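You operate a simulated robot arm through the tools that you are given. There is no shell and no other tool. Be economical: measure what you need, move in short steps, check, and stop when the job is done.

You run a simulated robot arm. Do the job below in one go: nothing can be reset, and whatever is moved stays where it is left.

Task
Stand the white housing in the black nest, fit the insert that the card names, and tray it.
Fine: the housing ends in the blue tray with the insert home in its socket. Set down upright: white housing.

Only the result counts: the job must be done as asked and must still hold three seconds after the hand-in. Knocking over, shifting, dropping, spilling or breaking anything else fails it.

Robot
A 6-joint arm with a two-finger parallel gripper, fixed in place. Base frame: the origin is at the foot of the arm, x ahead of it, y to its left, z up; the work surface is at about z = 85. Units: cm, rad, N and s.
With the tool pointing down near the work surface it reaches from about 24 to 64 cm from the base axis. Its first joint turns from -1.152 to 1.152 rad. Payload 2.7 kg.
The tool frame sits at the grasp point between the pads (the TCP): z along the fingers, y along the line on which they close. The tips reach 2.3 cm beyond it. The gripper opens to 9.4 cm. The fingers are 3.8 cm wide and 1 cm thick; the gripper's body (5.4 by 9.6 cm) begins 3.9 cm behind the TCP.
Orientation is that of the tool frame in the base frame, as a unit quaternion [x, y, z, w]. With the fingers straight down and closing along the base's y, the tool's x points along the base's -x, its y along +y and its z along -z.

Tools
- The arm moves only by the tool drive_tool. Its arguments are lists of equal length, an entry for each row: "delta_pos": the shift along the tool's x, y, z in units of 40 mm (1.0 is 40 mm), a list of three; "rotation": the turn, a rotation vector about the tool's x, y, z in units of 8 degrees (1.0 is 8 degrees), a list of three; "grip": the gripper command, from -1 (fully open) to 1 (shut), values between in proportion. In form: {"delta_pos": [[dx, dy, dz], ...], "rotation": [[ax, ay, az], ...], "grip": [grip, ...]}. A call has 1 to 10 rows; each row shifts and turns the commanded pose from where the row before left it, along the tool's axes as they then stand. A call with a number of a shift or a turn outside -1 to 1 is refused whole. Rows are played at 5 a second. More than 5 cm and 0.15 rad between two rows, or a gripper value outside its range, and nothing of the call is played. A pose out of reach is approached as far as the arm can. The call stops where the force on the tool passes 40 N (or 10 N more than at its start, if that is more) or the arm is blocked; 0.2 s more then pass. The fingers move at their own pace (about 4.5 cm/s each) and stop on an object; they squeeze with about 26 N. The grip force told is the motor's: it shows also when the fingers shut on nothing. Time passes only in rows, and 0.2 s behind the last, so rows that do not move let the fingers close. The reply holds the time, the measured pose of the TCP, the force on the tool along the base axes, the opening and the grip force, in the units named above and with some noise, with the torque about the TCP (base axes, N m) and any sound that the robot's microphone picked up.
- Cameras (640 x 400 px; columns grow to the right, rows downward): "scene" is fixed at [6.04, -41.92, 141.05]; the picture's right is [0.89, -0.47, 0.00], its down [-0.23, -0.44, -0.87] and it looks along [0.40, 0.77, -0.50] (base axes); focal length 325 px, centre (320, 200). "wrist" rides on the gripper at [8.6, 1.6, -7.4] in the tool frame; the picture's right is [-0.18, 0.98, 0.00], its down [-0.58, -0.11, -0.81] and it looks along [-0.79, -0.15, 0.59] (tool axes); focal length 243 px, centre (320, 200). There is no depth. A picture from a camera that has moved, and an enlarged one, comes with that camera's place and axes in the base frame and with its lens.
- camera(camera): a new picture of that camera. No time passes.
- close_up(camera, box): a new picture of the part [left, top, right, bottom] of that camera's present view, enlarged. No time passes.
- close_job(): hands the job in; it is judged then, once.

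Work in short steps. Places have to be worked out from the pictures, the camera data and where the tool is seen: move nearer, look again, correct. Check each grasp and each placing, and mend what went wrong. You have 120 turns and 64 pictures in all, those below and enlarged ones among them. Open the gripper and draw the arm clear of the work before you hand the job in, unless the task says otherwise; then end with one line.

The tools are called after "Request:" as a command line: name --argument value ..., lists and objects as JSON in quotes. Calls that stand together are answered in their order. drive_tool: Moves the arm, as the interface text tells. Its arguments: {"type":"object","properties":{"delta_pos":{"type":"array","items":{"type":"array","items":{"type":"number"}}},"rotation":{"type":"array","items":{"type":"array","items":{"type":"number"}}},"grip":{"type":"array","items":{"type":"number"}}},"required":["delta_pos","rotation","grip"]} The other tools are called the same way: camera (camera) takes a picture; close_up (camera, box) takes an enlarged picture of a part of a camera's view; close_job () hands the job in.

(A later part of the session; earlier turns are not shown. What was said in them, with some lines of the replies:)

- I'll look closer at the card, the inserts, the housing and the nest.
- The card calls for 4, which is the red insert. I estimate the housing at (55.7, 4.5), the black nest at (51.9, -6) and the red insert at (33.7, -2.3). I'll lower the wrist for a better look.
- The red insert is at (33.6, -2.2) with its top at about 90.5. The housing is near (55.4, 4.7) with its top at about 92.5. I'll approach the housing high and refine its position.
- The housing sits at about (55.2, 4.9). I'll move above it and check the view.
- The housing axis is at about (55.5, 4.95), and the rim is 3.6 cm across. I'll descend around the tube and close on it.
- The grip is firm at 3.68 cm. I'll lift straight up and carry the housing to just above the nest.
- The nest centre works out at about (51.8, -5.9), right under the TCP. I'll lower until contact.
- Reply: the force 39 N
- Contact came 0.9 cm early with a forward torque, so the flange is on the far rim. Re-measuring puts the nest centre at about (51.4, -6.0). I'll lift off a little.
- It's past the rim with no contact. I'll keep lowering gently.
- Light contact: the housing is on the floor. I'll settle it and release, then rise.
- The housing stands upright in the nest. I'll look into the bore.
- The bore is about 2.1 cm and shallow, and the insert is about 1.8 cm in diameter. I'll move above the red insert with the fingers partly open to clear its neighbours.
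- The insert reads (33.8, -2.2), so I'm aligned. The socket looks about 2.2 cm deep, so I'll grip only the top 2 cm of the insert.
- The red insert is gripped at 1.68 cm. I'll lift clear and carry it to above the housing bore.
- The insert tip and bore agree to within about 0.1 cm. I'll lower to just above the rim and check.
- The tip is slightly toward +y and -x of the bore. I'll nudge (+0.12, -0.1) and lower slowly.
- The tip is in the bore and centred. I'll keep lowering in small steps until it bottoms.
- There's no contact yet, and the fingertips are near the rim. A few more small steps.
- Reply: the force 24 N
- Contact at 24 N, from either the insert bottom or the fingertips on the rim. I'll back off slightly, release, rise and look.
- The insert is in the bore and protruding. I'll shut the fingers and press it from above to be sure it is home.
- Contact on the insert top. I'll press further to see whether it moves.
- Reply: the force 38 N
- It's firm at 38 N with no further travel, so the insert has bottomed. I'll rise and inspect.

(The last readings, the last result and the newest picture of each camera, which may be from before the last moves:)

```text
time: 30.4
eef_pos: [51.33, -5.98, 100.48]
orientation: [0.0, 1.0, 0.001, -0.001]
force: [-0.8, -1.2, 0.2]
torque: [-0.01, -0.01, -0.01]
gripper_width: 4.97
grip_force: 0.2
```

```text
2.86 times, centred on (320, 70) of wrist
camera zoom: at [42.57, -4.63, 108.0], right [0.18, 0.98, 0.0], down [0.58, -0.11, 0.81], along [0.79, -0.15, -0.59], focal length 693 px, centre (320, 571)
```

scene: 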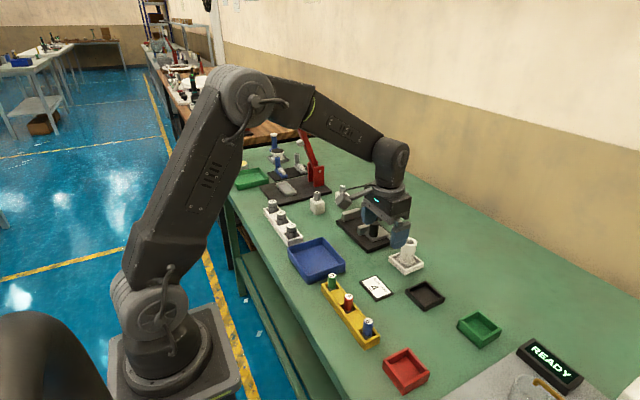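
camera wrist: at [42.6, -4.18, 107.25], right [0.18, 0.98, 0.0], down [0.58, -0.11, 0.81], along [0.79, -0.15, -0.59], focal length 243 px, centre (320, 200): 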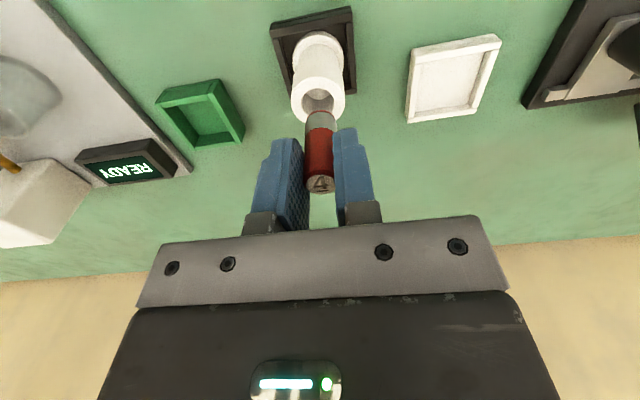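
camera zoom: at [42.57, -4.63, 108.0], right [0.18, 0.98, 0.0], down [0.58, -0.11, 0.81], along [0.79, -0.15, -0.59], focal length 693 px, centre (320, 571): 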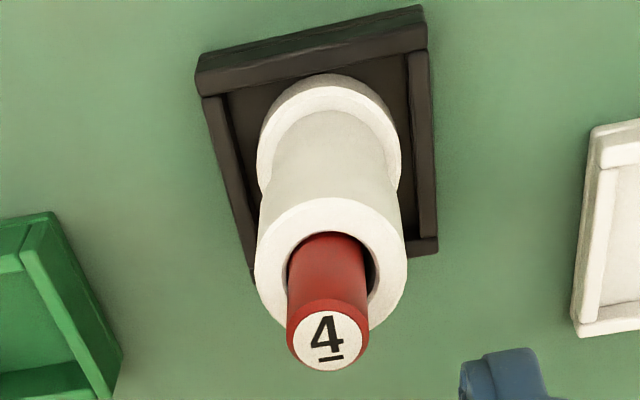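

The insert is fully seated, with its top at about 94.7. To keep the palm off it I'll grip the housing higher, at TCP z of about 91.4.

Request:
drive_tool --delta_pos '[[0, 0, 0], [0, 0, 0], [0, 0.02, 0.7], [0, 0, 0.7], [0, 0, 0.6], [0, 0, 0.26], [0, 0, 0]]' --rotation '[[0, 0, 0], [0, 0, 0], [0, 0, 0], [0, 0, 0], [0, 0, 0], [0, 0, 0], [0, 0, 0]]' --grip '[-0.6, -0.6, -0.6, -0.6, -0.6, -0.6, -0.6]'

Request:
close_up --camera "scene" --box '[370, 200, 460, 300]'

```text
time: 32.0
eef_pos: [51.42, -5.94, 91.5]
orientation: [0.0, 1.0, 0.0, 0.0]
force: [0.6, 0.2, -0.3]
torque: [0.02, 0.01, 0.02]
gripper_width: 7.5
grip_force: 0.0
```

```text
4.00 times, centred on (415, 250) of scene
camera zoom: at [6.05, -41.92, 141.05], right [0.89, -0.47, 0.0], down [-0.23, -0.44, -0.87], along [0.4, 0.77, -0.5], focal length 1299 px, centre (-60, 0)
```

zoom: 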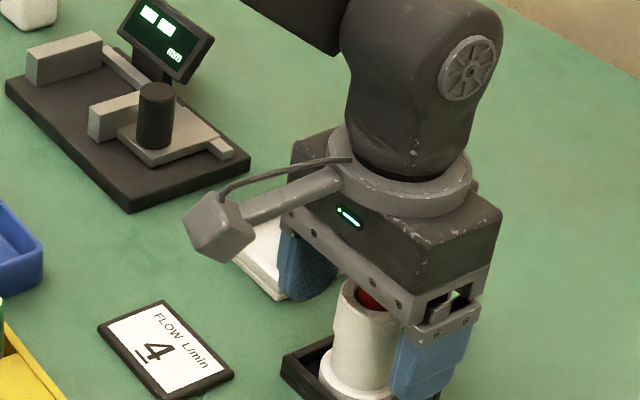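

No contact with the insert. I'll close on the housing and lift a little to check.

Request:
drive_tool --delta_pos '[[0, 0, 0], [0, 0, 0], [0, 0, 0], [0, 0, 0], [0, 0, 0], [0, 0, -0.2], [0, 0, -0.6], [0, 0, -0.8], [0, 0, -0.6], [0, 0, 0]]' --rotation '[[0, 0, 0], [0, 0, 0], [0, 0, 0], [0, 0, 0], [0, 0, 0], [0, 0, 0], [0, 0, 0], [0, 0, 0], [0, 0, 0], [0, 0, 0]]' --grip '[0, 0.4, 1, 1, 1, 1, 1, 1, 1, 1]'

Request:
camera --camera "scene"

Request:
close_up --camera "scene" --box '[370, 170, 460, 270]'

```text
time: 34.2
eef_pos: [51.3, -5.78, 100.21]
orientation: [0.0, 1.0, -0.001, 0.0]
force: [-0.6, -0.3, -1.1]
torque: [-0.02, 0.01, 0.02]
gripper_width: 3.66
grip_force: 26.1
```

```text
20 pictures are left
```

scene: 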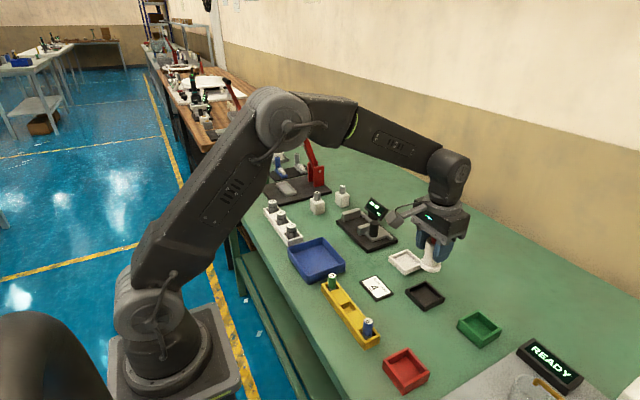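

```text
4.00 times, centred on (415, 220) of scene
camera zoom: at [6.05, -41.92, 141.05], right [0.89, -0.47, 0.0], down [-0.23, -0.44, -0.87], along [0.4, 0.77, -0.5], focal length 1299 px, centre (-60, 120)
```

zoom: 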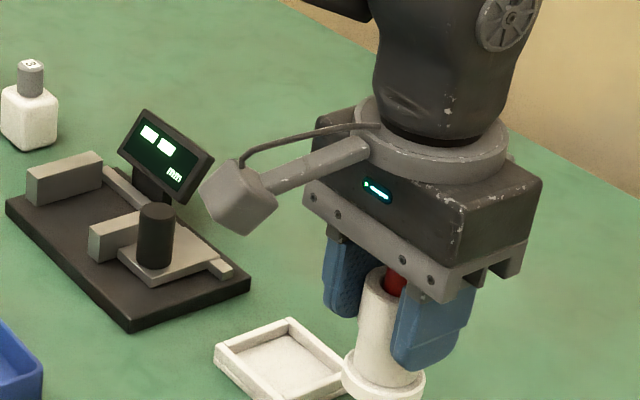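

The housing with its insert is lifted cleanly. I'll carry it high to above the blue tray centre, about (35.4, 16.2).

Request:
drive_tool --delta_pos '[[0.567, 0.786, 0], [0.567, 0.786, 0], [0.567, 0.786, 0], [0.567, 0.786, 0], [0.567, 0.786, 0], [0.567, 0.786, 0], [0.567, 0.786, 0], [0, 0, 0]]' --rotation '[[0, 0, 0], [0, 0, 0], [0, 0, 0], [0, 0, 0], [0, 0, 0], [0, 0, 0], [0, 0, 0], [0, 0, 0]]' --grip '[1, 1, 1, 1, 1, 1, 1, 1]'

Request:
camera --camera "wrist"

Request:
close_up --camera "scene" --box '[250, 180, 390, 300]'

```text
time: 36.0
eef_pos: [35.44, 16.06, 100.21]
orientation: [0.0, 1.0, 0.0, 0.0]
force: [1.1, 0.2, -1.8]
torque: [0.02, 0.02, -0.02]
gripper_width: 3.68
grip_force: 26.2
```

```text
18 pictures are left
camera wrist: at [26.66, 17.52, 107.67], right [0.18, 0.98, 0.0], down [0.58, -0.11, 0.81], along [0.79, -0.15, -0.59], focal length 243 px, centre (320, 200)
```

wrist: 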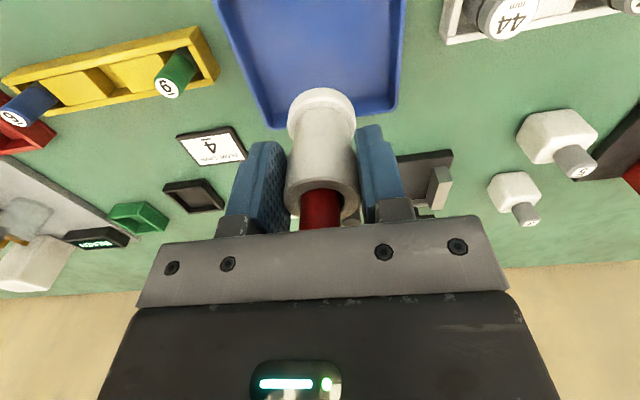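

```text
3.33 times, centred on (320, 240) of scene
camera zoom: at [6.05, -41.92, 141.05], right [0.89, -0.47, 0.0], down [-0.23, -0.44, -0.87], along [0.4, 0.77, -0.5], focal length 1082 px, centre (320, 67)
```

zoom: 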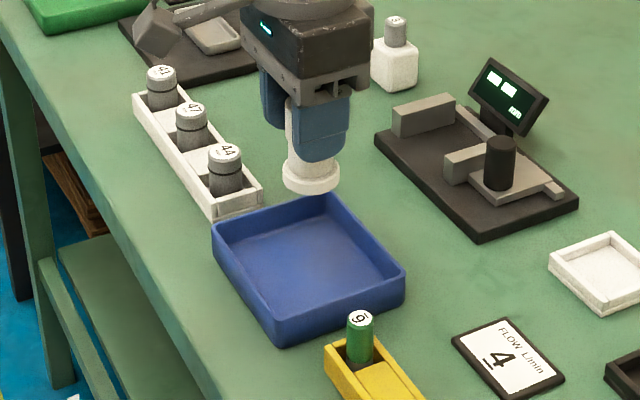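

I'm over the tray centre with good margins all round. I'll lower most of the way, then slowly.

Request:
drive_tool --delta_pos '[[0, 0, 0.7], [0, 0, 0.7], [0, 0, 0.4], [0, 0, 0.1], [0, 0, 0.07], [0, 0, 0.05], [0, 0, 0]]' --rotation '[[0, 0, 0], [0, 0, 0], [0, 0, 0], [0, 0, 0], [0, 0, 0], [0, 0, 0], [0, 0, 0]]' --grip '[1, 1, 1, 1, 1, 1, 1]'

Request:
close_up --camera "scene" --box '[250, 180, 390, 300]'

```text
time: 37.6
eef_pos: [35.52, 16.12, 92.09]
orientation: [0.001, 1.0, 0.0, -0.001]
force: [-0.4, -0.5, -1.5]
torque: [0.01, 0.03, -0.04]
gripper_width: 3.66
grip_force: 26.0
```

```text
3.33 times, centred on (320, 240) of scene
camera zoom: at [6.05, -41.92, 141.05], right [0.89, -0.47, 0.0], down [-0.23, -0.44, -0.87], along [0.4, 0.77, -0.5], focal length 1082 px, centre (320, 67)
```

zoom: 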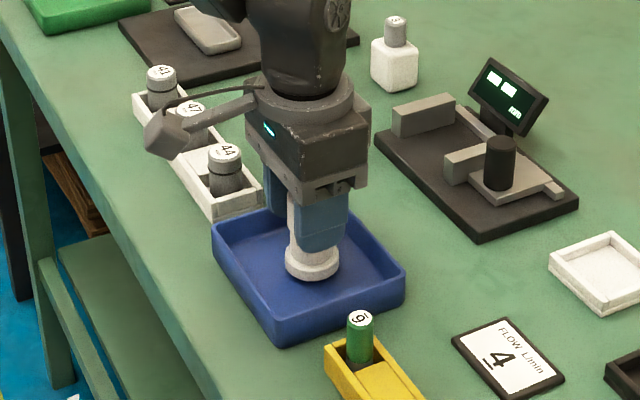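

Request:
drive_tool --delta_pos '[[0, 0, 0.05], [0, 0, 0.04], [0, 0, 0.03], [0, 0, 0]]' --rotation '[[0, 0, 0], [0, 0, 0], [0, 0, 0], [0, 0, 0]]' --grip '[1, 1, 1, 1]'

```text
time: 38.6
eef_pos: [35.44, 16.0, 91.71]
orientation: [-0.001, 1.0, 0.0, 0.0]
force: [-0.1, -0.5, -2.2]
torque: [0.01, 0.02, -0.01]
gripper_width: 3.69
grip_force: 26.0
```

No contact yet. I'll continue down gently.

Request:
drive_tool --delta_pos '[[0, 0, 0.03], [0, 0, 0.03], [0, 0, 0]]' --rotation '[[0, 0, 0], [0, 0, 0], [0, 0, 0]]' --grip '[1, 1, 1]'

```text
time: 39.4
eef_pos: [35.36, 16.0, 91.33]
orientation: [0.0, 1.0, 0.001, 0.0]
force: [-0.1, 0.1, -1.8]
torque: [0.0, 0.01, -0.02]
gripper_width: 3.65
grip_force: 26.4
```

Request:
drive_tool --delta_pos '[[0, 0, 0.025], [0, 0, 0.025], [0, 0, 0]]' --rotation '[[0, 0, 0], [0, 0, 0], [0, 0, 0]]' --grip '[1, 1, 1]'

```text
time: 40.2
eef_pos: [35.46, 16.07, 91.38]
orientation: [0.0, 1.0, 0.001, 0.001]
force: [-5.7, -4.8, 24.4]
torque: [-0.33, -0.02, -0.04]
gripper_width: 3.71
grip_force: 25.9
```

The housing is on the tray floor. I'll ease off slightly, release, then rise straight up.

Request:
drive_tool --delta_pos '[[0, 0, -0.03], [0, 0, 0], [0, 0, 0], [0, 0, 0], [0, 0, 0], [0, 0, -0.4], [0, 0, -0.8], [0, 0, -0.9], [0, 0, -0.9], [0, 0, 0]]' --rotation '[[0, 0, 0], [0, 0, 0], [0, 0, 0], [0, 0, 0], [0, 0, 0], [0, 0, 0], [0, 0, 0], [0, 0, 0], [0, 0, 0], [0, 0, 0]]' --grip '[1, 0, -0.4, -0.4, -0.4, -0.4, -0.4, -0.4, -0.4, -0.4]'

Request:
camera --camera "scene"

Request:
close_up --camera "scene" --box '[280, 210, 360, 290]'

Request:
camera --camera "wrist"

```text
time: 42.4
eef_pos: [35.37, 15.97, 103.5]
orientation: [0.0, 1.0, 0.0, 0.0]
force: [0.4, 0.1, 0.7]
torque: [-0.05, 0.02, -0.01]
gripper_width: 6.57
grip_force: 0.0
```

```text
15 pictures are left
```

scene: 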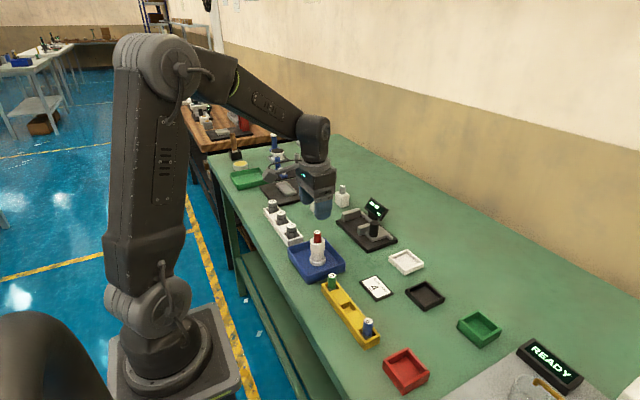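

```text
5.00 times, centred on (320, 250) of scene
camera zoom: at [6.04, -41.92, 141.05], right [0.89, -0.47, 0.0], down [-0.23, -0.44, -0.87], along [0.4, 0.77, -0.5], focal length 1623 px, centre (320, -50)
```

zoom: 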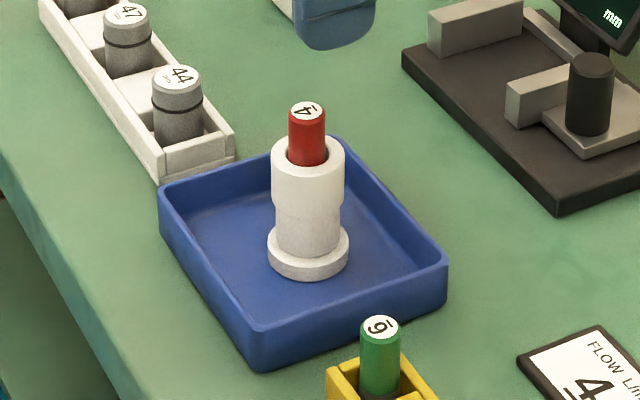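

```text
13 pictures are left
camera wrist: at [26.62, 17.45, 110.97], right [0.18, 0.98, 0.0], down [0.58, -0.11, 0.81], along [0.79, -0.15, -0.59], focal length 243 px, centre (320, 200)
```

wrist: 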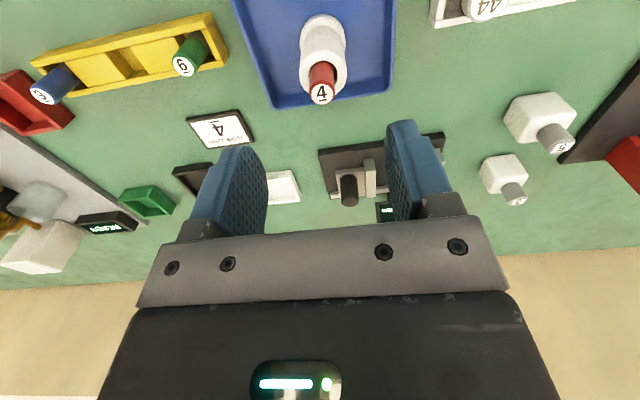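

The housing stands upright in the blue tray with insert 4 seated, and everything else is where it was. I'll open and draw the arm clear.

Request:
drive_tool --delta_pos '[[0, 0, -0.9], [0, 0, -0.9], [0, -0.6, -0.6], [0, -0.6, 0], [0, 0, 0], [0, 0, 0]]' --rotation '[[0, 0, 0], [0, 0, 0], [0, 0, 0], [0, 0, 0], [0, 0, 0], [0, 0, 0]]' --grip '[-1, -1, -1, -1, -1, -1]'

Request:
close_up --camera "scene" --box '[230, 170, 530, 390]'

```text
time: 43.8
eef_pos: [35.35, 11.27, 113.09]
orientation: [0.0, 1.0, 0.0, -0.001]
force: [-0.2, 0.8, -0.5]
torque: [0.0, 0.01, 0.04]
gripper_width: 9.39
grip_force: 0.1
```

```text
1.82 times, centred on (380, 280) of scene
camera zoom: at [6.04, -41.92, 141.05], right [0.89, -0.47, 0.0], down [-0.23, -0.44, -0.87], along [0.4, 0.77, -0.5], focal length 590 px, centre (211, 54)
```

zoom: 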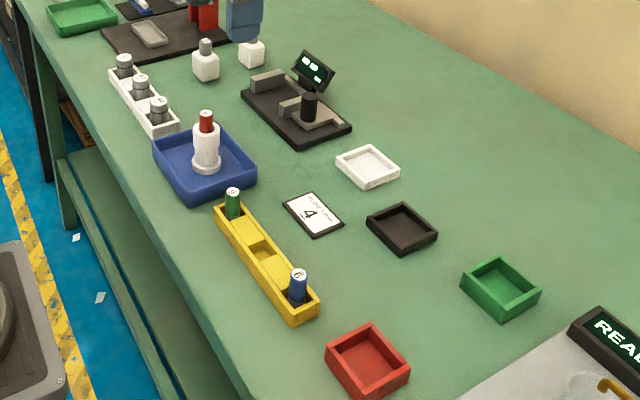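

The scene is stable and the arm is clear, so I'm handing the job in.

Request:
close_job

```text
The job is handed in.
```

The white housing is standing upright in the blue tray with the red insert 4 pressed home (no further travel at 38 N), the arm is clear, and nothing else appears moved.
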